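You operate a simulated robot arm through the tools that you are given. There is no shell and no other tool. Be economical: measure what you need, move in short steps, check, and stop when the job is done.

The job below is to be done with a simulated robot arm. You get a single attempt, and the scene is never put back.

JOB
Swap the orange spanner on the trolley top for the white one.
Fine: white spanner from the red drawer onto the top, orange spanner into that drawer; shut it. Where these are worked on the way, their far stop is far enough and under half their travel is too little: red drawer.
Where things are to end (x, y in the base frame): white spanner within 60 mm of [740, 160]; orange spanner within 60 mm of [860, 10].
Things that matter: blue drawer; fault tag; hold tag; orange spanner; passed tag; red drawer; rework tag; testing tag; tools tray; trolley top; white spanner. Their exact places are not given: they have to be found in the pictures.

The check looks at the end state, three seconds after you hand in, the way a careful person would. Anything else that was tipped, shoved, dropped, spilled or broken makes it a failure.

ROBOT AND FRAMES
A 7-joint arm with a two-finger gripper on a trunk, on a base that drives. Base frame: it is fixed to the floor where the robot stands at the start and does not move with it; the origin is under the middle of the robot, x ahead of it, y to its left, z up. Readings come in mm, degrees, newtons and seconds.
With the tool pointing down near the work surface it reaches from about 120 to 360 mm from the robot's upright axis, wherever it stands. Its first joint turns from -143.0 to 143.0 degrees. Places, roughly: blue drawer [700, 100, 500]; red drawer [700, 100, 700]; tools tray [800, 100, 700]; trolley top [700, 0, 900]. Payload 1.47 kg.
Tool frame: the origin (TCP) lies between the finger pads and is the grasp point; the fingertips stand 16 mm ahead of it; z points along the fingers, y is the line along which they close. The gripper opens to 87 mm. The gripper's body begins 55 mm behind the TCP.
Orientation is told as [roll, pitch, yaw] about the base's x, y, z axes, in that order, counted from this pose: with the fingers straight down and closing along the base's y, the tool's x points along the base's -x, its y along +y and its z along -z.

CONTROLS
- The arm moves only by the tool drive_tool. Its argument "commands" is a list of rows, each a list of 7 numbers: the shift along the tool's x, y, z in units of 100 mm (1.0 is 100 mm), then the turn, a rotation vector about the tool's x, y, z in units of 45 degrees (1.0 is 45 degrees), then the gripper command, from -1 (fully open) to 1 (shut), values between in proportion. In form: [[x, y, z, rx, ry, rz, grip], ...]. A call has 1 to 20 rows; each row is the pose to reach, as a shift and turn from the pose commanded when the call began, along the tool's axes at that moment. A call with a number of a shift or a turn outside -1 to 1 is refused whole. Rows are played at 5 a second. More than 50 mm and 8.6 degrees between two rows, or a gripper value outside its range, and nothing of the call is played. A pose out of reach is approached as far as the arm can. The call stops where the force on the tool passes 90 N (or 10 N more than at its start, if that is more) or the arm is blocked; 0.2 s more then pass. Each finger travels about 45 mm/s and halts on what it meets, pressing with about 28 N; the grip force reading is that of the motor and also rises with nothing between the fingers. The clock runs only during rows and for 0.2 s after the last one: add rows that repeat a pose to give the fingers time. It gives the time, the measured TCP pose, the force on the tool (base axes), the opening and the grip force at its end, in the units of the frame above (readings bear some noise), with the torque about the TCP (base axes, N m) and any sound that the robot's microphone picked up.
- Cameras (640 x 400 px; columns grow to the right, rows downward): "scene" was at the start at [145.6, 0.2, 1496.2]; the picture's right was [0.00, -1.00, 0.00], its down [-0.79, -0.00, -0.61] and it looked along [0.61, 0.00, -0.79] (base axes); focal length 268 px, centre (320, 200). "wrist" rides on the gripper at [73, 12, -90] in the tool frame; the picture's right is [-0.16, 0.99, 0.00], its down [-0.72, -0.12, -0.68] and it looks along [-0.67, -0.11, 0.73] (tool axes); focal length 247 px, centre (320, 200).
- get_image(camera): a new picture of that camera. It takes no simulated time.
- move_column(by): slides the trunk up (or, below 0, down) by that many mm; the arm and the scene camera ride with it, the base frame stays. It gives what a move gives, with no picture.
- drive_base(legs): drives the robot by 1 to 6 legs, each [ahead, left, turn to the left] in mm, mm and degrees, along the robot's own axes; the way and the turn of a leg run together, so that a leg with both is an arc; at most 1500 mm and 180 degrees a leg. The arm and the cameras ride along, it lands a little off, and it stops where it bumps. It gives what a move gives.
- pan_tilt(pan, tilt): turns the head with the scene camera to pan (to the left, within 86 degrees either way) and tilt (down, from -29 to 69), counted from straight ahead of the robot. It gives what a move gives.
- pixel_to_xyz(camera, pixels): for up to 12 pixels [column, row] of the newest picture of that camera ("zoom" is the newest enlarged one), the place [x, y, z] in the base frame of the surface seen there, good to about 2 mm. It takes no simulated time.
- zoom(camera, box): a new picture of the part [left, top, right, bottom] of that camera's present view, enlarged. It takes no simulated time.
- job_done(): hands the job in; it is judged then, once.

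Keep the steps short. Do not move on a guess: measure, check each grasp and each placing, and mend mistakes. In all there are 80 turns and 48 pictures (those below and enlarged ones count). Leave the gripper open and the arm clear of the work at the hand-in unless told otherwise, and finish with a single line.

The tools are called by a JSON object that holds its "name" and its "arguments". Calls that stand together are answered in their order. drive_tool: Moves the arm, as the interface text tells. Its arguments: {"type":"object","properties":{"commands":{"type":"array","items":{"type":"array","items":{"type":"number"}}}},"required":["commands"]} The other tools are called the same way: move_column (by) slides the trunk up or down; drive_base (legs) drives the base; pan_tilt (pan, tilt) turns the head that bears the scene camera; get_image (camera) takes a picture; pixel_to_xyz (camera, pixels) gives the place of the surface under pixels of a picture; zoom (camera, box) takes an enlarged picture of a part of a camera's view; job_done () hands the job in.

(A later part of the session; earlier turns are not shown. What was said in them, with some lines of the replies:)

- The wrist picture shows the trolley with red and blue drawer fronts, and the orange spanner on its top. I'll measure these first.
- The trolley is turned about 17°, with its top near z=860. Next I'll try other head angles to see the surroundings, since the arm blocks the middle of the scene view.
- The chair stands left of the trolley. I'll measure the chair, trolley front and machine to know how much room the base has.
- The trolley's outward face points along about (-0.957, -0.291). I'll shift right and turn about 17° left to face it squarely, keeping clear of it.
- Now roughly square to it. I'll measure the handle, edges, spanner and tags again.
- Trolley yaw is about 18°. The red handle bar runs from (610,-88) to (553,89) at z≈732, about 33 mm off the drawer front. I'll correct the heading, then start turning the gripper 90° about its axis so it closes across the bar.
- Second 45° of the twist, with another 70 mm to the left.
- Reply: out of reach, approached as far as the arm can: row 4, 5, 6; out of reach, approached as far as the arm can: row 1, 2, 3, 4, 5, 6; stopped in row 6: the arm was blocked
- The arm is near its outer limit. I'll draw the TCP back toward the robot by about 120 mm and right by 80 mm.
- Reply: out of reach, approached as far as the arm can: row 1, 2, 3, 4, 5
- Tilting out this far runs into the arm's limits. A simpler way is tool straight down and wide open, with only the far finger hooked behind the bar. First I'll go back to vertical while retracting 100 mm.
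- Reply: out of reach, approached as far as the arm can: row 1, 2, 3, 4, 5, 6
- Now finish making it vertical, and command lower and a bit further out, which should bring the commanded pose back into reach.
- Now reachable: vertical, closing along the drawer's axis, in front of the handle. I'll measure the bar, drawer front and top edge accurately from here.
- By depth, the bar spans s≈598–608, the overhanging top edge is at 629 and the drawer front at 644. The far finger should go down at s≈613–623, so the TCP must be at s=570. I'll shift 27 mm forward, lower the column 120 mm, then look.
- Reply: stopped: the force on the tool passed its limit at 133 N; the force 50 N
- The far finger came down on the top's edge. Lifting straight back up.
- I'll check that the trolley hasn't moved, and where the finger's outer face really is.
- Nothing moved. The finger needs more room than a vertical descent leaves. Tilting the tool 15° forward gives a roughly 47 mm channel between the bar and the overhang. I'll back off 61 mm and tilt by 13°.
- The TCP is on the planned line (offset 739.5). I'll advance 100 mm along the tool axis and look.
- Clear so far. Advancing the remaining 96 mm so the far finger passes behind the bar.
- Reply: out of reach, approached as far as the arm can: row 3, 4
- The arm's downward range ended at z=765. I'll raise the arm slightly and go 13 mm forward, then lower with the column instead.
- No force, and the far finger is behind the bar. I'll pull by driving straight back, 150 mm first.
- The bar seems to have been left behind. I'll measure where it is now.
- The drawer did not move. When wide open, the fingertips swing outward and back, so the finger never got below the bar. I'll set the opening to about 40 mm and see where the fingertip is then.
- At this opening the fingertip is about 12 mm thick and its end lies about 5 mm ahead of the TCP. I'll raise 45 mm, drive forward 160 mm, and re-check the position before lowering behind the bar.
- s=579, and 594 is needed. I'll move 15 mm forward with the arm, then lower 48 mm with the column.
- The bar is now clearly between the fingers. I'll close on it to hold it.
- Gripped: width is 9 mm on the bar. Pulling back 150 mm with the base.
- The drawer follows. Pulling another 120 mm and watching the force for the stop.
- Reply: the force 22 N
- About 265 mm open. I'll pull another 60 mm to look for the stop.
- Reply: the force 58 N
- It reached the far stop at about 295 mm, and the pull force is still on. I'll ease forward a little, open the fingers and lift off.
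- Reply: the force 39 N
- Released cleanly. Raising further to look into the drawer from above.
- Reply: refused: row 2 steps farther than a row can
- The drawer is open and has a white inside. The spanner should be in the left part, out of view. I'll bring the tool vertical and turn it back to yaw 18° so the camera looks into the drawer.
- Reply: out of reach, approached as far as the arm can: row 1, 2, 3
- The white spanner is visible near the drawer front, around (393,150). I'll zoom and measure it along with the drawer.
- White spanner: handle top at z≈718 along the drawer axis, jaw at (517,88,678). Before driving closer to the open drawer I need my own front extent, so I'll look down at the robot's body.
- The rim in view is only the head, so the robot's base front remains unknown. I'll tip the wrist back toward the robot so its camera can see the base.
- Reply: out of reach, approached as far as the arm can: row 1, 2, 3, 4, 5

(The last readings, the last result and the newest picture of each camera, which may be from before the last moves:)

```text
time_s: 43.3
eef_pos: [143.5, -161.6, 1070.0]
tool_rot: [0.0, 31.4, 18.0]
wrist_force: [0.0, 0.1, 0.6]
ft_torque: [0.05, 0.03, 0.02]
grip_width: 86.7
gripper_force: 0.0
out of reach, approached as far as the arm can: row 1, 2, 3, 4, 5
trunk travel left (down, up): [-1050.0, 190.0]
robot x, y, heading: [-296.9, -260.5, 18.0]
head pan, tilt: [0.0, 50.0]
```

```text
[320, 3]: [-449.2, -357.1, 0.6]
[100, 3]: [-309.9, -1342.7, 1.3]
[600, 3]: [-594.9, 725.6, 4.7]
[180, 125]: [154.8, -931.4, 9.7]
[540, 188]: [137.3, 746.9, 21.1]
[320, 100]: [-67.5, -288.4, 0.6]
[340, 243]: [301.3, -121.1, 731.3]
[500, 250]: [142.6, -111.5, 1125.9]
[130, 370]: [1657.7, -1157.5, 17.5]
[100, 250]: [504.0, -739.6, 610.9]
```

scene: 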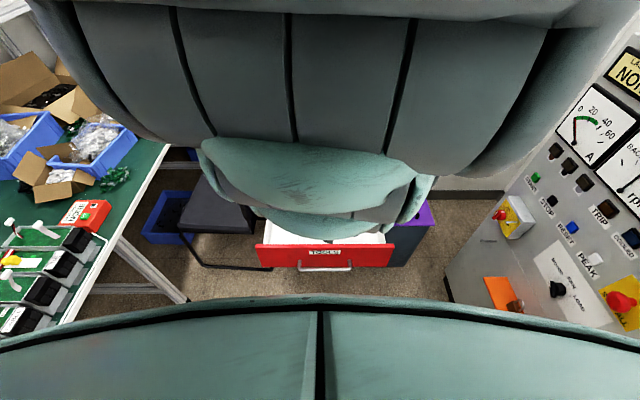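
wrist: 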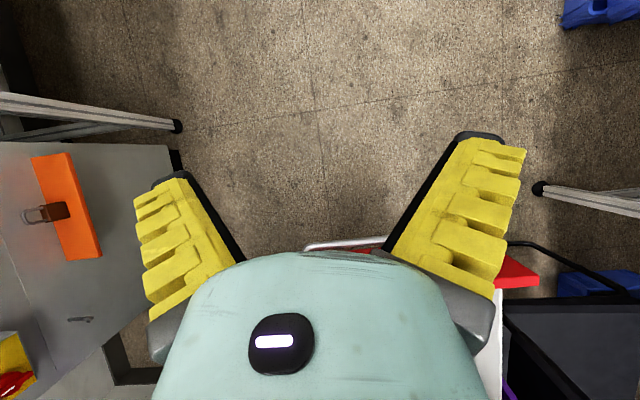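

Even under the robot only bare floor is visible, so nothing low sticks out in front and driving closer is reasonable with bump-stop watching. I'll set the tool upright again, then drive 200 mm ahead and 60 mm left while still high.

{"name": "drive_tool", "arguments": {"commands": [[0, 0, 0, 0, -0.14, 0, -1], [0, 0, 0, 0, -0.28, 0, -1], [0, 0, 0, 0, -0.42, 0, -1], [0, 0, 0, 0, -0.56, 0, -1], [0, 0, 0, 0, -0.698, 0, -1]]}}

{"name": "drive_base", "arguments": {"legs": [[200, 60, 0]]}}

{"name": "get_image", "arguments": {"camera": "wrist"}}

```text
time_s: 44.5
eef_pos: [165.3, -164.7, 1077.3]
tool_rot: [0.1, -0.1, 18.2]
wrist_force: [-0.1, 1.5, 0.7]
ft_torque: [-0.07, 0.0, -0.02]
grip_width: 86.9
gripper_force: 0.1
out of reach, approached as far as the arm can: row 5
trunk travel left (down, up): [-1050.0, 190.0]
robot x, y, heading: [-297.1, -264.1, 17.7]
head pan, tilt: [0.0, 50.0]
```

```text
time_s: 46.1
eef_pos: [339.0, -46.1, 1077.0]
tool_rot: [0.0, 0.0, 18.0]
wrist_force: [0.3, 0.4, -0.1]
ft_torque: [0.02, 0.03, 0.0]
grip_width: 87.0
gripper_force: 0.1
trunk travel left (down, up): [-1050.0, 190.0]
robot x, y, heading: [-123.4, -143.4, 17.5]
head pan, tilt: [0.0, 50.0]
```

```text
18 pictures are left
```

wrist: 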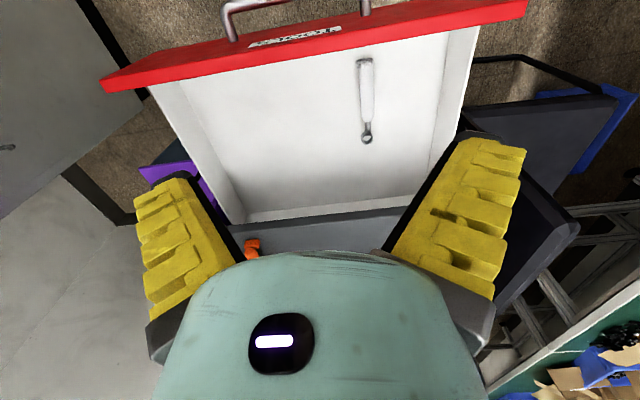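

The whole white spanner is visible now. Measuring it and the drawer walls precisely.

{"name": "zoom", "arguments": {"camera": "wrist", "box": [300, 30, 460, 160]}}

{"name": "pixel_to_xyz", "arguments": {"camera": "wrist", "pixels": [[364, 62], [366, 80], [367, 95], [368, 112], [366, 137], [362, 90], [371, 90], [340, 100], [340, 215], [455, 100], [160, 90], [365, 50]]}}

```text
3.08 times, centred on (380, 95) of wrist
```

zoom: 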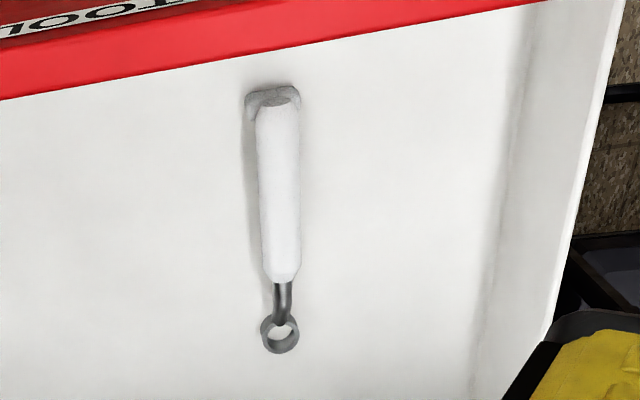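

```text
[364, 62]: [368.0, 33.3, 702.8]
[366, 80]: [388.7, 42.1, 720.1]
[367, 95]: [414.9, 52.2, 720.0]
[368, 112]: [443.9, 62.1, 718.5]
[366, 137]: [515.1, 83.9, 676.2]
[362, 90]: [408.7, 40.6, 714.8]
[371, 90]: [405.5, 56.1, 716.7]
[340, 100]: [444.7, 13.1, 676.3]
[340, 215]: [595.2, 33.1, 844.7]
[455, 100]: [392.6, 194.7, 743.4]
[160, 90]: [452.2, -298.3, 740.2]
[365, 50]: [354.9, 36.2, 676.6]
```

Handle centre near (420,53), top z=720, axis about 20°, 16–18 mm thick. I'll move over it while still high.

{"name": "drive_tool", "arguments": {"commands": [[-0.3, 0.2, 0, 0, 0, 0, -1], [-0.6, 0.4, 0, 0, 0, 0, -1], [-0.9, 0.6, 0, 0, 0, 0.04, -1], [-1, 0.695, 0, 0, 0, -0.04, -1], [-1, 0.695, 0, 0, 0, -0.04, -1]]}}

{"name": "move_column", "arguments": {"by": -270}}

{"name": "get_image", "arguments": {"camera": "wrist"}}

```text
time_s: 47.4
eef_pos: [412.1, 53.9, 1079.7]
tool_rot: [0.0, 0.0, 19.9]
wrist_force: [-0.3, 1.1, -0.5]
ft_torque: [0.0, -0.01, -0.01]
grip_width: 87.0
gripper_force: 0.0
trunk travel left (down, up): [-1050.0, 190.0]
robot x, y, heading: [-119.7, -142.0, 17.7]
head pan, tilt: [0.0, 50.0]
```

```text
time_s: 50.1
eef_pos: [412.9, 51.8, 809.7]
tool_rot: [0.1, 0.0, 19.7]
wrist_force: [-0.6, 0.3, -0.1]
ft_torque: [0.04, -0.04, 0.01]
grip_width: 87.2
gripper_force: 0.1
trunk travel left (down, up): [-780.0, 460.0]
robot x, y, heading: [-120.2, -146.0, 18.0]
head pan, tilt: [0.0, 50.0]
```

```text
16 pictures are left
```

wrist: 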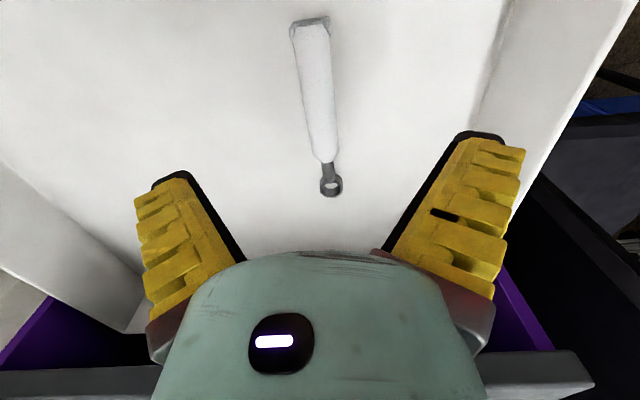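

Aligned within about 2 mm. Lowering 104 mm to z≈706 and closing.

{"name": "move_column", "arguments": {"by": -104}}

{"name": "drive_tool", "arguments": {"commands": [[0, 0, 0, 0, 0, 0, 0], [0, 0, 0, 0, 0, 0, 0.5], [0, 0, 0, 0, 0, 0, 1], [0, 0, 0, 0, 0, 0, 1], [0, 0, 0, 0, 0, 0, 1], [0, 0, 0, 0, 0, 0, 1]]}}

```text
time_s: 51.5
eef_pos: [416.2, 53.4, 706.2]
tool_rot: [0.1, -0.2, 19.7]
wrist_force: [8.7, 3.1, -4.9]
ft_torque: [-0.11, 0.31, -0.08]
grip_width: 87.0
gripper_force: 0.1
trunk travel left (down, up): [-676.0, 564.0]
robot x, y, heading: [-119.6, -138.7, 18.0]
head pan, tilt: [0.0, 50.0]
```

```text
time_s: 52.9
eef_pos: [414.9, 53.9, 706.4]
tool_rot: [0.0, 0.0, 19.8]
wrist_force: [10.3, 3.4, -4.9]
ft_torque: [-0.16, 0.53, -0.05]
grip_width: 19.3
gripper_force: 28.4
trunk travel left (down, up): [-676.0, 564.0]
robot x, y, heading: [-121.4, -143.2, 17.7]
head pan, tilt: [0.0, 50.0]
```

Gripped at 19 mm. There's a light 10 N sideways touch, so I'll lift slowly 60 mm and check.

{"name": "move_column", "arguments": {"by": 60}}

{"name": "get_image", "arguments": {"camera": "wrist"}}

```text
time_s: 53.9
eef_pos: [411.7, 52.1, 764.1]
tool_rot: [0.0, 0.1, 19.9]
wrist_force: [0.4, 0.6, -0.6]
ft_torque: [0.0, -0.02, 0.0]
grip_width: 19.2
gripper_force: 28.1
trunk travel left (down, up): [-736.0, 504.0]
robot x, y, heading: [-121.9, -143.5, 17.7]
head pan, tilt: [0.0, 50.0]
```

```text
15 pictures are left
```

wrist: 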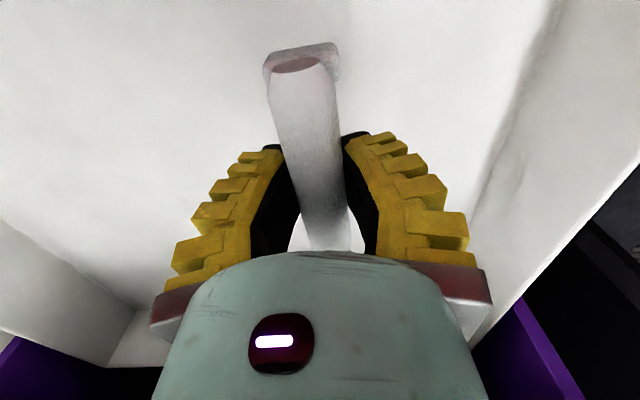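

Held well (19 mm). Raising 220 mm to clear the trolley top and its tags, then driving forward 100 mm to see whether the base meets the drawer.

{"name": "move_column", "arguments": {"by": 220}}

{"name": "drive_base", "arguments": {"legs": [[100, 0, 0]]}}

{"name": "pan_tilt", "arguments": {"pan": 0, "tilt": 62}}

```text
time_s: 56.2
eef_pos: [412.9, 52.2, 984.9]
tool_rot: [0.0, 0.2, 19.8]
wrist_force: [0.1, 0.5, -1.3]
ft_torque: [0.0, 0.01, 0.02]
grip_width: 19.4
gripper_force: 28.0
trunk travel left (down, up): [-956.0, 284.0]
robot x, y, heading: [-115.3, -145.2, 17.8]
head pan, tilt: [0.0, 50.0]
```

```text
time_s: 57.4
eef_pos: [509.2, 84.6, 983.1]
tool_rot: [0.0, 0.1, 20.0]
wrist_force: [0.2, -0.6, -1.8]
ft_torque: [0.01, 0.02, -0.01]
grip_width: 19.2
gripper_force: 27.6
trunk travel left (down, up): [-956.0, 284.0]
robot x, y, heading: [-25.7, -110.0, 17.8]
head pan, tilt: [0.0, 50.0]
```

```text
time_s: 58.1
eef_pos: [508.7, 85.6, 985.5]
tool_rot: [0.0, 0.1, 19.9]
wrist_force: [0.7, -0.8, -2.1]
ft_torque: [0.03, -0.02, -0.01]
grip_width: 19.3
gripper_force: 28.0
trunk travel left (down, up): [-956.0, 284.0]
robot x, y, heading: [-23.9, -111.1, 18.0]
head pan, tilt: [0.0, 62.0]
```

No bump (moved the full 100 mm). Another 70 mm.

{"name": "drive_base", "arguments": {"legs": [[70, 0, 0]]}}

{"name": "get_image", "arguments": {"camera": "wrist"}}

```text
time_s: 59.1
eef_pos: [576.5, 104.8, 985.1]
tool_rot: [0.0, 0.1, 19.9]
wrist_force: [-0.2, -0.9, -1.0]
ft_torque: [-0.01, 0.02, 0.0]
grip_width: 19.4
gripper_force: 27.7
trunk travel left (down, up): [-956.0, 284.0]
robot x, y, heading: [39.4, -89.1, 18.1]
head pan, tilt: [0.0, 62.0]
```

```text
14 pictures are left
```

wrist: 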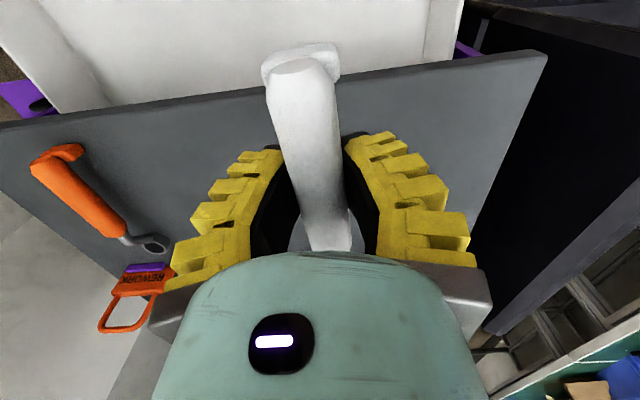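

Still free. Next 60 mm ahead, watching the position reading.

{"name": "drive_base", "arguments": {"legs": [[60, 0, 0]]}}

```text
time_s: 60.1
eef_pos: [632.5, 122.8, 984.1]
tool_rot: [0.0, 0.1, 19.7]
wrist_force: [0.1, -0.5, -0.6]
ft_torque: [-0.03, -0.02, -0.02]
grip_width: 19.3
gripper_force: 28.4
trunk travel left (down, up): [-956.0, 284.0]
robot x, y, heading: [102.2, -71.9, 17.8]
head pan, tilt: [0.0, 62.0]
```

Still free. Now I'll try reaching the rest with the arm, 60 mm forward.

{"name": "drive_tool", "arguments": {"commands": [[-0.2, 0, 0, 0, 0, 0, 1], [-0.4, 0, 0, 0, 0, 0, 1], [-0.6, 0, 0, 0, 0, 0, 1], [-0.6, 0, 0, 0, 0, 0, 1]]}}

```text
time_s: 61.1
eef_pos: [677.7, 141.8, 998.4]
tool_rot: [-0.1, 0.1, 19.8]
wrist_force: [-0.3, 0.2, -1.0]
ft_torque: [0.0, -0.03, 0.04]
grip_width: 19.1
gripper_force: 28.1
out of reach, approached as far as the arm can: row 3, 4
trunk travel left (down, up): [-956.0, 284.0]
robot x, y, heading: [98.4, -70.7, 17.8]
head pan, tilt: [0.0, 62.0]
```

At the arm's limit the spanner's centre is about 38 mm short of (740,160). One more 35 mm base move centres it.

{"name": "drive_base", "arguments": {"legs": [[35, 0, 0]]}}

{"name": "get_image", "arguments": {"camera": "wrist"}}

{"name": "pixel_to_xyz", "arguments": {"camera": "wrist", "pixels": [[300, 65], [310, 150], [325, 240], [420, 100], [420, 60], [110, 210], [60, 90]]}}

```text
time_s: 61.9
eef_pos: [710.7, 153.3, 997.3]
tool_rot: [-0.1, 0.1, 19.8]
wrist_force: [-0.2, -0.3, -1.2]
ft_torque: [-0.01, -0.03, 0.02]
grip_width: 19.0
gripper_force: 28.0
trunk travel left (down, up): [-956.0, 284.0]
robot x, y, heading: [135.8, -58.2, 17.7]
head pan, tilt: [0.0, 62.0]
```

```text
13 pictures are left
```

wrist: 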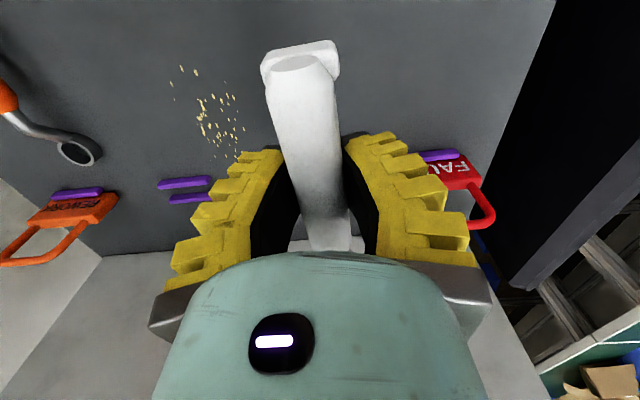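

```text
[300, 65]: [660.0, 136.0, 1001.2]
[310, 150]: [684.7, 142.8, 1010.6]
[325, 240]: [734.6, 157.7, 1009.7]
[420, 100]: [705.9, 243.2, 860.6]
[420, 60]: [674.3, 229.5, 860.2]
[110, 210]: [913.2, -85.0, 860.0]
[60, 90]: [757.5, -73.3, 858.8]
```

The spanner's tip is at (660,136) and its centre near (735,162), with the top at z=860 clear beneath. Lowering with the column: 95 mm, then the last bit slowly.

{"name": "move_column", "arguments": {"by": -98}}

{"name": "move_column", "arguments": {"by": -9}}

```text
time_s: 63.3
eef_pos: [710.5, 153.3, 899.2]
tool_rot: [0.0, 0.1, 19.8]
wrist_force: [-0.4, -0.1, -0.9]
ft_torque: [0.05, 0.02, 0.01]
grip_width: 19.5
gripper_force: 28.0
trunk travel left (down, up): [-858.0, 382.0]
robot x, y, heading: [132.4, -58.8, 17.8]
head pan, tilt: [0.0, 62.0]
```

```text
time_s: 63.8
eef_pos: [711.6, 151.5, 889.9]
tool_rot: [-0.1, 0.0, 19.8]
wrist_force: [-1.0, 0.1, 0.8]
ft_torque: [0.06, -0.12, 0.05]
grip_width: 20.4
gripper_force: 27.9
trunk travel left (down, up): [-849.0, 391.0]
robot x, y, heading: [136.9, -60.7, 18.0]
head pan, tilt: [0.0, 62.0]
```

Contact is just being felt at z≈890, as expected. Opening the fingers and rising.

{"name": "drive_tool", "arguments": {"commands": [[0, 0, 0, 0, 0, 0, 0.5], [0, 0, 0, 0, 0, 0, 0.2], [0, 0, 0, 0, 0, 0, 0.0], [0, 0, 0, 0, 0, 0, -0.3], [0, 0, 0, 0, 0, 0, -0.3]]}}

{"name": "move_column", "arguments": {"by": 120}}

{"name": "get_image", "arguments": {"camera": "wrist"}}

```text
time_s: 65.0
eef_pos: [710.5, 151.5, 890.7]
tool_rot: [0.0, 0.0, 19.8]
wrist_force: [-0.5, -0.2, 0.4]
ft_torque: [0.01, -0.02, -0.01]
grip_width: 61.1
gripper_force: 3.7
trunk travel left (down, up): [-849.0, 391.0]
robot x, y, heading: [130.7, -62.9, 17.9]
head pan, tilt: [0.0, 62.0]
```

```text
time_s: 66.5
eef_pos: [709.7, 151.7, 1009.8]
tool_rot: [-0.1, 0.0, 19.9]
wrist_force: [-0.1, -0.8, -0.9]
ft_torque: [0.02, 0.01, -0.06]
grip_width: 61.3
gripper_force: 3.7
trunk travel left (down, up): [-969.0, 271.0]
robot x, y, heading: [132.9, -62.3, 17.9]
head pan, tilt: [0.0, 62.0]
```

```text
12 pictures are left
```

wrist: 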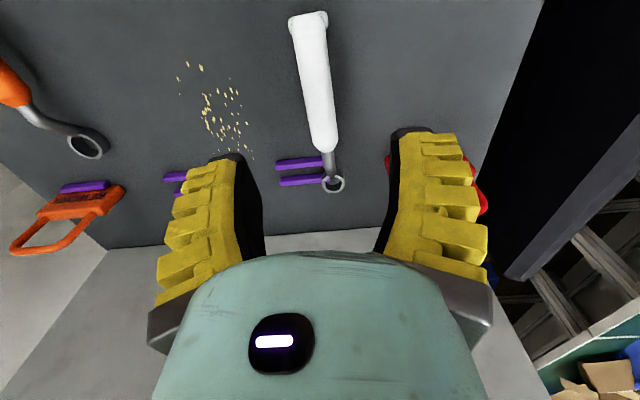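

White spanner is standing on the top, at about the target. Now I'll drive right 252 mm and back 75 mm to get above the orange spanner.

{"name": "drive_base", "arguments": {"legs": [[-75, 0, 0], [0, -252, 0]]}}

{"name": "get_image", "arguments": {"camera": "wrist"}}

```text
time_s: 69.0
eef_pos: [716.5, -111.3, 1009.4]
tool_rot: [0.0, 0.0, 20.2]
wrist_force: [-0.7, 0.2, -0.7]
ft_torque: [0.03, -0.03, 0.01]
grip_width: 61.3
gripper_force: 3.1
trunk travel left (down, up): [-969.0, 271.0]
robot x, y, heading: [139.7, -325.8, 18.3]
head pan, tilt: [0.0, 62.0]
```

```text
11 pictures are left
```

wrist: 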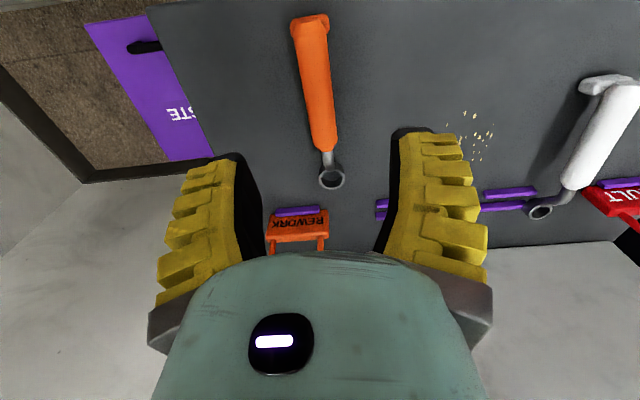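

Very well placed above it. Measuring the orange handle and checking where the white spanner ended.

{"name": "pixel_to_xyz", "arguments": {"camera": "wrist", "pixels": [[310, 22], [313, 50], [317, 85], [321, 120], [330, 178], [307, 85], [328, 85], [605, 82], [620, 100], [600, 140], [540, 210], [318, 210]]}}

```text
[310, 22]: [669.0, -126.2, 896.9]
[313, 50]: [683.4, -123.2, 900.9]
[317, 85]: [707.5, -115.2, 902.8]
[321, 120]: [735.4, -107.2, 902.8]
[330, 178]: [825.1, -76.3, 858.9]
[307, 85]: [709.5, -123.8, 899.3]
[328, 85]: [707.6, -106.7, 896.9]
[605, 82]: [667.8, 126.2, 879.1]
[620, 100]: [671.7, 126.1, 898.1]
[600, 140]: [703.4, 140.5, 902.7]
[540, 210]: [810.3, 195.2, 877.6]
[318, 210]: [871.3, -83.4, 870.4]
```

Orange handle axis passes (716,-113) with top z=903. I'll trim the yaw by 3°, then lower to z≈889.

{"name": "drive_tool", "arguments": {"commands": [[0, -0.01, 0, 0, 0, 0.06, -0.3], [0, -0.01, 0, 0, 0, 0.06, -0.3]]}}

{"name": "move_column", "arguments": {"by": -120}}

{"name": "drive_tool", "arguments": {"commands": [[0, 0, 0, 0, 0, 0, 0.2], [0, 0, 0, 0, 0, 0, 0.6], [0, 0, 0, 0, 0, 0, 1], [0, 0, 0, 0, 0, 0, 1], [0, 0, 0, 0, 0, 0, 1]]}}

{"name": "move_column", "arguments": {"by": 110}}

{"name": "get_image", "arguments": {"camera": "wrist"}}

```text
time_s: 69.6
eef_pos: [718.2, -112.4, 1009.4]
tool_rot: [0.1, 0.0, 17.6]
wrist_force: [0.2, 0.2, 0.0]
ft_torque: [0.02, 0.0, 0.0]
grip_width: 61.3
gripper_force: 3.0
trunk travel left (down, up): [-969.0, 271.0]
robot x, y, heading: [139.3, -327.1, 17.8]
head pan, tilt: [0.0, 62.0]
```

```text
time_s: 71.1
eef_pos: [717.3, -111.5, 891.2]
tool_rot: [0.0, 0.0, 17.5]
wrist_force: [0.1, -0.4, -0.1]
ft_torque: [0.0, -0.04, 0.01]
grip_width: 61.3
gripper_force: 3.5
trunk travel left (down, up): [-849.0, 391.0]
robot x, y, heading: [144.3, -324.9, 17.8]
head pan, tilt: [0.0, 62.0]
```

```text
time_s: 72.3
eef_pos: [717.3, -113.1, 889.7]
tool_rot: [-0.1, 0.0, 17.5]
wrist_force: [-1.5, -1.7, 1.9]
ft_torque: [0.04, 0.0, 0.2]
grip_width: 20.1
gripper_force: 28.4
trunk travel left (down, up): [-849.0, 391.0]
robot x, y, heading: [140.3, -327.8, 18.2]
head pan, tilt: [0.0, 62.0]
```

```text
time_s: 73.8
eef_pos: [717.1, -111.7, 1000.4]
tool_rot: [0.0, 0.1, 17.4]
wrist_force: [-0.7, 0.0, -0.6]
ft_torque: [-0.01, -0.03, -0.02]
grip_width: 18.4
gripper_force: 27.7
trunk travel left (down, up): [-959.0, 281.0]
robot x, y, heading: [138.0, -326.4, 18.1]
head pan, tilt: [0.0, 62.0]
```

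```text
10 pictures are left
```

wrist: 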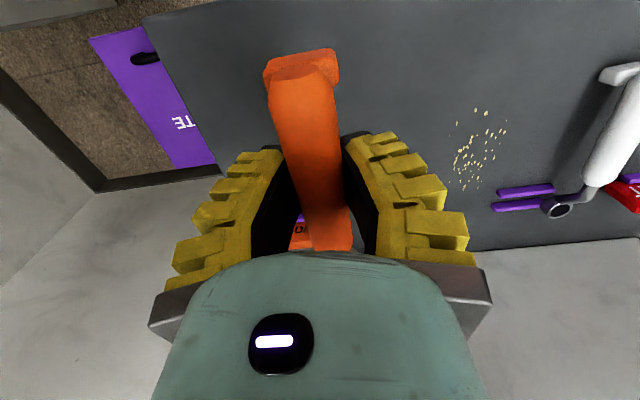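

Orange is held at 18 mm. In the open drawer its place is near s=575, t=-96. I'll drive back 194 mm and left 72 mm so it can go down clear of the top's edge.

{"name": "drive_base", "arguments": {"legs": [[-194, 0, 0], [0, 72, 0]]}}

{"name": "get_image", "arguments": {"camera": "wrist"}}

{"name": "pixel_to_xyz", "arguments": {"camera": "wrist", "pixels": [[300, 65], [200, 80], [420, 60], [200, 20], [90, 100], [480, 110], [250, 130], [440, 140]]}}

```text
time_s: 76.0
eef_pos: [509.7, -107.3, 999.2]
tool_rot: [0.0, 0.0, 17.4]
wrist_force: [1.2, 0.2, -1.5]
ft_torque: [-0.01, 0.03, -0.04]
grip_width: 18.5
gripper_force: 27.8
trunk travel left (down, up): [-959.0, 281.0]
robot x, y, heading: [-68.1, -319.1, 18.1]
head pan, tilt: [0.0, 62.0]
```

```text
9 pictures are left
```

wrist: 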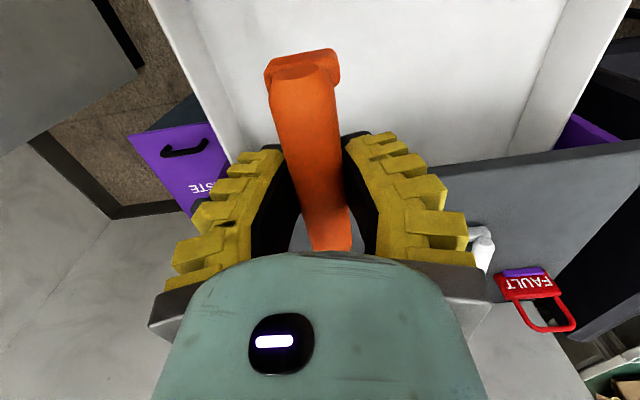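

```text
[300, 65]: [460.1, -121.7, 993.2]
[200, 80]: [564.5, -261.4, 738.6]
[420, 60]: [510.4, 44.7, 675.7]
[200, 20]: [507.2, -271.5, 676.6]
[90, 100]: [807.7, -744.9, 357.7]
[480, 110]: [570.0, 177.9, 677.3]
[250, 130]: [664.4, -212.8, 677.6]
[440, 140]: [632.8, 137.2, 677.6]
```

TCP at s=503, t=-100, right where planned. Lowering in two steps.

{"name": "move_column", "arguments": {"by": -200}}

{"name": "move_column", "arguments": {"by": -78}}

{"name": "get_image", "arguments": {"camera": "wrist"}}

```text
time_s: 78.1
eef_pos: [508.8, -106.4, 799.4]
tool_rot: [-0.1, -0.1, 17.4]
wrist_force: [0.2, 0.1, -1.1]
ft_torque: [-0.01, -0.01, -0.01]
grip_width: 18.7
gripper_force: 28.0
trunk travel left (down, up): [-759.0, 481.0]
robot x, y, heading: [-65.2, -320.2, 17.7]
head pan, tilt: [0.0, 62.0]
```

```text
time_s: 79.3
eef_pos: [509.4, -106.9, 720.7]
tool_rot: [0.0, 0.0, 17.5]
wrist_force: [1.0, 0.6, -0.7]
ft_torque: [0.03, 0.0, 0.01]
grip_width: 18.6
gripper_force: 27.9
trunk travel left (down, up): [-681.0, 559.0]
robot x, y, heading: [-68.6, -318.4, 17.9]
head pan, tilt: [0.0, 62.0]
```

```text
8 pictures are left
```

wrist: 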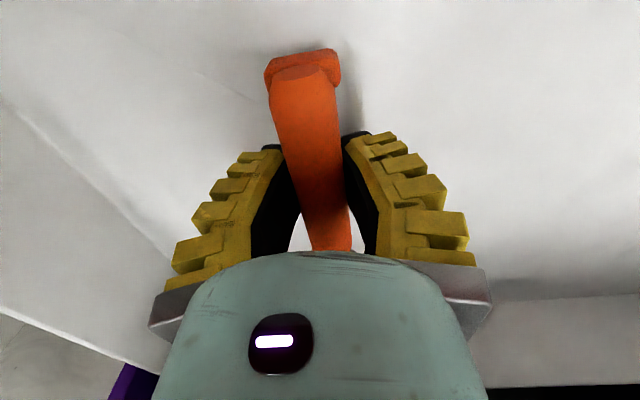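

Still free. Slide 24 mm forward (jaw passes under the top's edge), then set down the last 13 mm.

{"name": "drive_base", "arguments": {"legs": [[24, 0, 0]]}}

{"name": "move_column", "arguments": {"by": -14}}

```text
time_s: 80.1
eef_pos: [532.4, -99.6, 722.4]
tool_rot: [0.0, 0.0, 17.5]
wrist_force: [0.1, -1.4, -1.4]
ft_torque: [-0.03, 0.05, 0.0]
grip_width: 19.2
gripper_force: 27.9
trunk travel left (down, up): [-681.0, 559.0]
robot x, y, heading: [-47.3, -308.9, 18.2]
head pan, tilt: [0.0, 62.0]
```

```text
time_s: 80.7
eef_pos: [532.4, -98.7, 708.0]
tool_rot: [0.0, -0.1, 17.4]
wrist_force: [-0.1, -0.1, -1.6]
ft_torque: [-0.02, -0.01, -0.01]
grip_width: 19.0
gripper_force: 27.7
trunk travel left (down, up): [-667.0, 573.0]
robot x, y, heading: [-46.2, -319.4, 18.2]
head pan, tilt: [0.0, 62.0]
```

Down 2 mm more, then release and rise.

{"name": "move_column", "arguments": {"by": -2}}

{"name": "drive_tool", "arguments": {"commands": [[0, 0, 0, 0, 0, 0, 0.5], [0, 0, 0, 0, 0, 0, 0.2], [0, 0, 0, 0, 0, 0, 0.0], [0, 0, 0, 0, 0, 0, -0.3], [0, 0, 0, 0, 0, 0, -0.3]]}}

{"name": "drive_base", "arguments": {"legs": [[-10, 0, 0]]}}

{"name": "move_column", "arguments": {"by": 250}}

{"name": "get_image", "arguments": {"camera": "wrist"}}

```text
time_s: 81.2
eef_pos: [532.3, -99.4, 706.2]
tool_rot: [0.0, 0.0, 17.3]
wrist_force: [-0.4, -0.3, 1.1]
ft_torque: [-0.02, 0.06, 0.02]
grip_width: 19.7
gripper_force: 27.4
trunk travel left (down, up): [-665.0, 575.0]
robot x, y, heading: [-43.9, -313.0, 17.9]
head pan, tilt: [0.0, 62.0]
```

```text
time_s: 82.4
eef_pos: [533.0, -98.5, 706.1]
tool_rot: [0.0, 0.0, 17.4]
wrist_force: [-0.9, -0.3, -1.1]
ft_torque: [0.0, -0.04, 0.0]
grip_width: 61.6
gripper_force: 3.9
trunk travel left (down, up): [-665.0, 575.0]
robot x, y, heading: [-43.6, -311.6, 18.1]
head pan, tilt: [0.0, 62.0]
```

```text
time_s: 83.2
eef_pos: [522.0, -101.6, 706.0]
tool_rot: [0.0, 0.0, 17.5]
wrist_force: [0.8, -0.6, -0.2]
ft_torque: [-0.01, -0.01, 0.05]
grip_width: 61.1
gripper_force: 3.6
trunk travel left (down, up): [-665.0, 575.0]
robot x, y, heading: [-52.3, -318.6, 17.9]
head pan, tilt: [0.0, 62.0]
```

```text
time_s: 85.7
eef_pos: [524.0, -103.1, 955.6]
tool_rot: [0.0, -0.1, 17.5]
wrist_force: [-0.2, 0.2, 0.5]
ft_torque: [-0.02, 0.0, -0.01]
grip_width: 61.4
gripper_force: 3.6
trunk travel left (down, up): [-915.0, 325.0]
robot x, y, heading: [-50.5, -315.7, 18.2]
head pan, tilt: [0.0, 62.0]
```

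```text
7 pictures are left
```

wrist: 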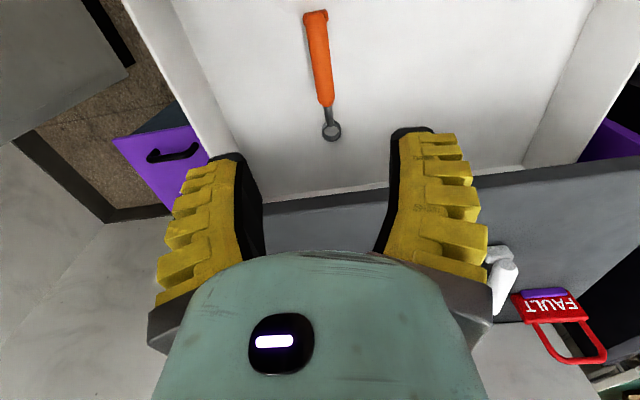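

The orange spanner stands in the drawer. Now to close it: back off 275 mm, centre on the handle (82 mm left), shut the fingers, and tilt 18° forward for pushing the bar.

{"name": "drive_base", "arguments": {"legs": [[-275, 0, 0], [0, 82, 0]]}}

{"name": "drive_tool", "arguments": {"commands": [[0.1, 0, 0, 0, -0.13, 0, 0.5], [0.2, 0, 0, 0, -0.26, 0, 1], [0.3, 0, 0, 0, -0.4, 0, 1], [0.3, 0, 0, 0, -0.4, 0, 1], [0.3, 0, 0, 0, -0.4, 0, 1]]}}

{"name": "get_image", "arguments": {"camera": "wrist"}}

{"name": "pixel_to_xyz", "arguments": {"camera": "wrist", "pixels": [[320, 150], [320, 130], [320, 110], [250, 130], [400, 130], [320, 170], [330, 220], [360, 220]]}}

```text
time_s: 88.3
eef_pos: [244.8, -108.7, 955.7]
tool_rot: [0.1, -0.1, 17.5]
wrist_force: [-0.3, -0.6, -0.2]
ft_torque: [-0.02, -0.03, 0.02]
grip_width: 61.4
gripper_force: 3.9
trunk travel left (down, up): [-915.0, 325.0]
robot x, y, heading: [-329.7, -320.8, 18.1]
head pan, tilt: [0.0, 62.0]
```

```text
time_s: 89.5
eef_pos: [215.7, -117.1, 955.3]
tool_rot: [-0.1, -18.0, 17.6]
wrist_force: [-1.1, 0.7, -0.4]
ft_torque: [0.01, 0.02, 0.01]
grip_width: 0.1
gripper_force: 27.9
trunk travel left (down, up): [-915.0, 325.0]
robot x, y, heading: [-330.9, -321.8, 18.1]
head pan, tilt: [0.0, 62.0]
```

```text
6 pictures are left
```

wrist: 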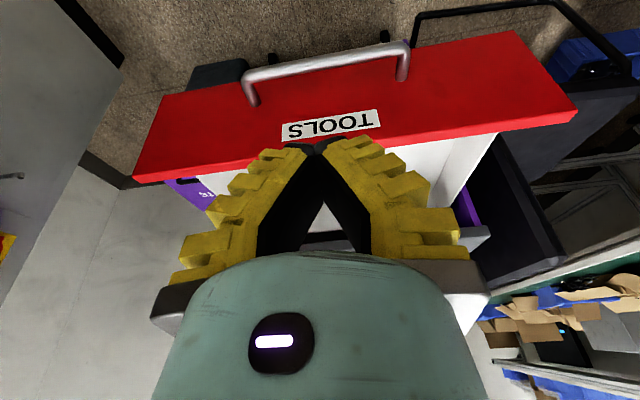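

```text
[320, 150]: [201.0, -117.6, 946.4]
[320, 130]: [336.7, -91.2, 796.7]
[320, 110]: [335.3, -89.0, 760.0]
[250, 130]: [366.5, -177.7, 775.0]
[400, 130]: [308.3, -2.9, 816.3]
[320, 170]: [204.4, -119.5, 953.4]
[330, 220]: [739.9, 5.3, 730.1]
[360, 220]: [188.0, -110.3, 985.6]
```

Tip at s≈221, centred on the handle (t=-18), with bar at s≈300, z=732. Lowering 217 mm to bar height, then pushing forward in steps.

{"name": "move_column", "arguments": {"by": -219}}

{"name": "drive_base", "arguments": {"legs": [[120, 0, 0]]}}

{"name": "get_image", "arguments": {"camera": "wrist"}}

```text
time_s: 91.8
eef_pos: [215.0, -117.7, 736.6]
tool_rot: [0.0, -18.0, 17.4]
wrist_force: [0.2, -0.1, 1.1]
ft_torque: [0.02, 0.0, 0.02]
grip_width: 0.0
gripper_force: 27.7
trunk travel left (down, up): [-696.0, 544.0]
robot x, y, heading: [-331.9, -325.0, 18.0]
head pan, tilt: [0.0, 62.0]
```

```text
time_s: 93.0
eef_pos: [329.9, -79.3, 737.3]
tool_rot: [0.0, -18.0, 17.6]
wrist_force: [-0.1, -0.2, -0.5]
ft_torque: [0.02, 0.03, -0.03]
grip_width: 0.1
gripper_force: 28.3
trunk travel left (down, up): [-696.0, 544.0]
robot x, y, heading: [-216.7, -283.8, 18.5]
head pan, tilt: [0.0, 62.0]
```

```text
5 pictures are left
```

wrist: 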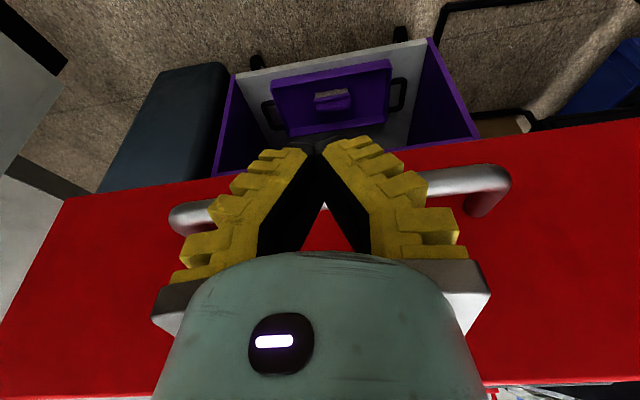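

The fingers sit against the bar and the drawer is moving in with little force. Pushing 200 mm more.

{"name": "drive_base", "arguments": {"legs": [[200, 0, 0]]}}

{"name": "drive_base", "arguments": {"legs": [[30, 0, 0]]}}

{"name": "get_image", "arguments": {"camera": "wrist"}}

```text
time_s: 94.7
eef_pos: [523.5, -20.8, 736.9]
tool_rot: [0.0, -18.0, 17.2]
wrist_force: [1.1, 0.3, 0.0]
ft_torque: [0.01, -0.03, 0.0]
grip_width: 0.2
gripper_force: 28.3
trunk travel left (down, up): [-696.0, 544.0]
robot x, y, heading: [-26.2, -226.5, 18.0]
head pan, tilt: [0.0, 62.0]
```

```text
time_s: 95.5
eef_pos: [550.9, -10.2, 737.1]
tool_rot: [0.0, -18.2, 17.2]
wrist_force: [-0.1, -0.1, 0.6]
ft_torque: [-0.03, 0.02, -0.01]
grip_width: 0.0
gripper_force: 28.5
trunk travel left (down, up): [-696.0, 544.0]
robot x, y, heading: [1.2, -213.6, 18.2]
head pan, tilt: [0.0, 62.0]
```

```text
4 pictures are left
```

wrist: 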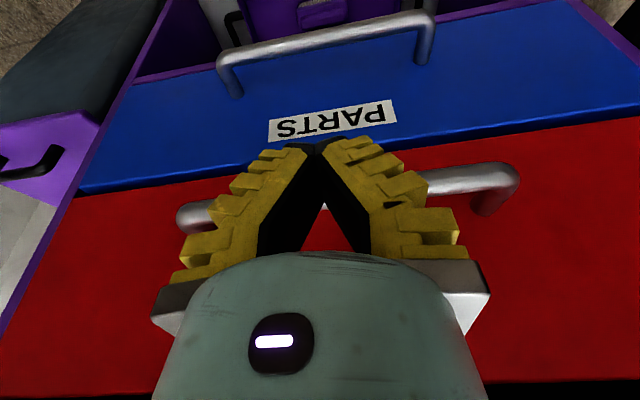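

{"name": "pixel_to_xyz", "arguments": {"camera": "wrist", "pixels": [[470, 180], [440, 185], [200, 210], [550, 170], [330, 35], [440, 60], [430, 140]]}}

{"name": "drive_base", "arguments": {"legs": [[10, 0, 0]]}}

```text
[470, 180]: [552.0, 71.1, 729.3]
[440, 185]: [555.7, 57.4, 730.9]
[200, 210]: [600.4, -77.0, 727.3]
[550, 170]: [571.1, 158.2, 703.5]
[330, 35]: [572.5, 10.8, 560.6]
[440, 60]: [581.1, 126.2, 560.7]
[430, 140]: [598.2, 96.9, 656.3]
```

```text
time_s: 96.2
eef_pos: [558.0, -9.2, 735.5]
tool_rot: [-0.2, -17.9, 17.2]
wrist_force: [-8.7, -3.4, 3.3]
ft_torque: [0.04, 0.04, 0.14]
grip_width: 5.7
gripper_force: 27.7
trunk travel left (down, up): [-696.0, 544.0]
robot x, y, heading: [9.8, -207.4, 17.8]
head pan, tilt: [0.0, 62.0]
```

The red front is back at s=644, its starting position, with a firm 9 N stop, so it is shut. Backing off, rising, opening the gripper, and checking the top.

{"name": "drive_base", "arguments": {"legs": [[-120, 0, 0]]}}

{"name": "move_column", "arguments": {"by": 330}}

{"name": "drive_tool", "arguments": {"commands": [[0, 0, 0, 0, 0.1, 0, 0], [0, 0, 0, 0, 0.2, 0, -1], [0, 0, 0, 0, 0.2, 0, -1], [0, 0, 0, 0, 0.2, 0, -1], [0, 0, 0, 0, 0.2, 0, -1]]}}

{"name": "get_image", "arguments": {"camera": "wrist"}}

```text
time_s: 97.5
eef_pos: [447.0, -44.8, 734.9]
tool_rot: [-0.1, -17.9, 17.1]
wrist_force: [-0.7, -1.0, -0.3]
ft_torque: [-0.01, 0.02, 0.01]
grip_width: 0.0
gripper_force: 27.8
trunk travel left (down, up): [-696.0, 544.0]
robot x, y, heading: [-100.9, -242.3, 17.7]
head pan, tilt: [0.0, 62.0]
```

```text
time_s: 100.7
eef_pos: [445.9, -44.9, 1065.7]
tool_rot: [0.0, -17.9, 17.2]
wrist_force: [0.1, 0.9, 0.6]
ft_torque: [0.03, -0.05, -0.02]
grip_width: 0.0
gripper_force: 28.1
trunk travel left (down, up): [-1026.0, 214.0]
robot x, y, heading: [-99.8, -246.4, 17.7]
head pan, tilt: [0.0, 62.0]
```

```text
time_s: 101.9
eef_pos: [447.2, -44.7, 1067.0]
tool_rot: [0.0, -8.9, 17.2]
wrist_force: [-0.6, -0.9, 0.3]
ft_torque: [-0.01, -0.01, 0.0]
grip_width: 87.1
gripper_force: 0.0
trunk travel left (down, up): [-1026.0, 214.0]
robot x, y, heading: [-99.5, -243.5, 17.9]
head pan, tilt: [0.0, 62.0]
```

```text
3 pictures are left
```

wrist: 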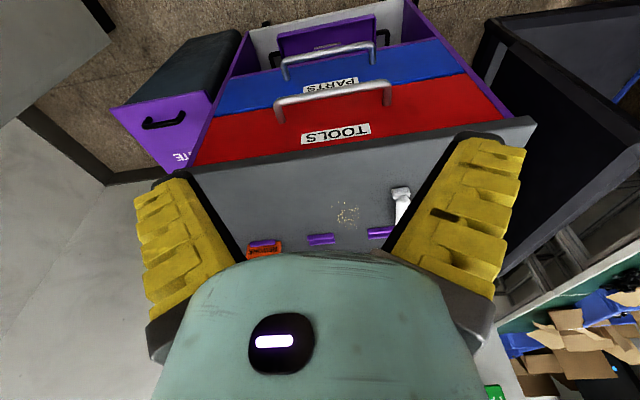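

Everything looks in order. A last measurement of the red and blue fronts and the white spanner.

{"name": "pixel_to_xyz", "arguments": {"camera": "wrist", "pixels": [[400, 192], [402, 205], [333, 93], [325, 55], [400, 125], [262, 250]]}}

```text
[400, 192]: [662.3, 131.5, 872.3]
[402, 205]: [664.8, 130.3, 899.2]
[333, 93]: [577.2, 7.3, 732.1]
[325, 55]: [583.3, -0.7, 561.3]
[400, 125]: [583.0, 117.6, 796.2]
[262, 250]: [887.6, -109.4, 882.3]
```

The red bar is back at its starting depth (s=603), the blue drawer hasn't moved, and the white spanner is centred near (738,158). The gripper is open and clear, so I'm handing in.

{"name": "job_done", "arguments": {}}

```text
The job is handed in.
```

The white spanner is on the trolley top near [738, 158], the orange spanner is in the red drawer at about [843, 2] (worked out from where I set it down, not seen since the drawer shut), and the drawer is closed.
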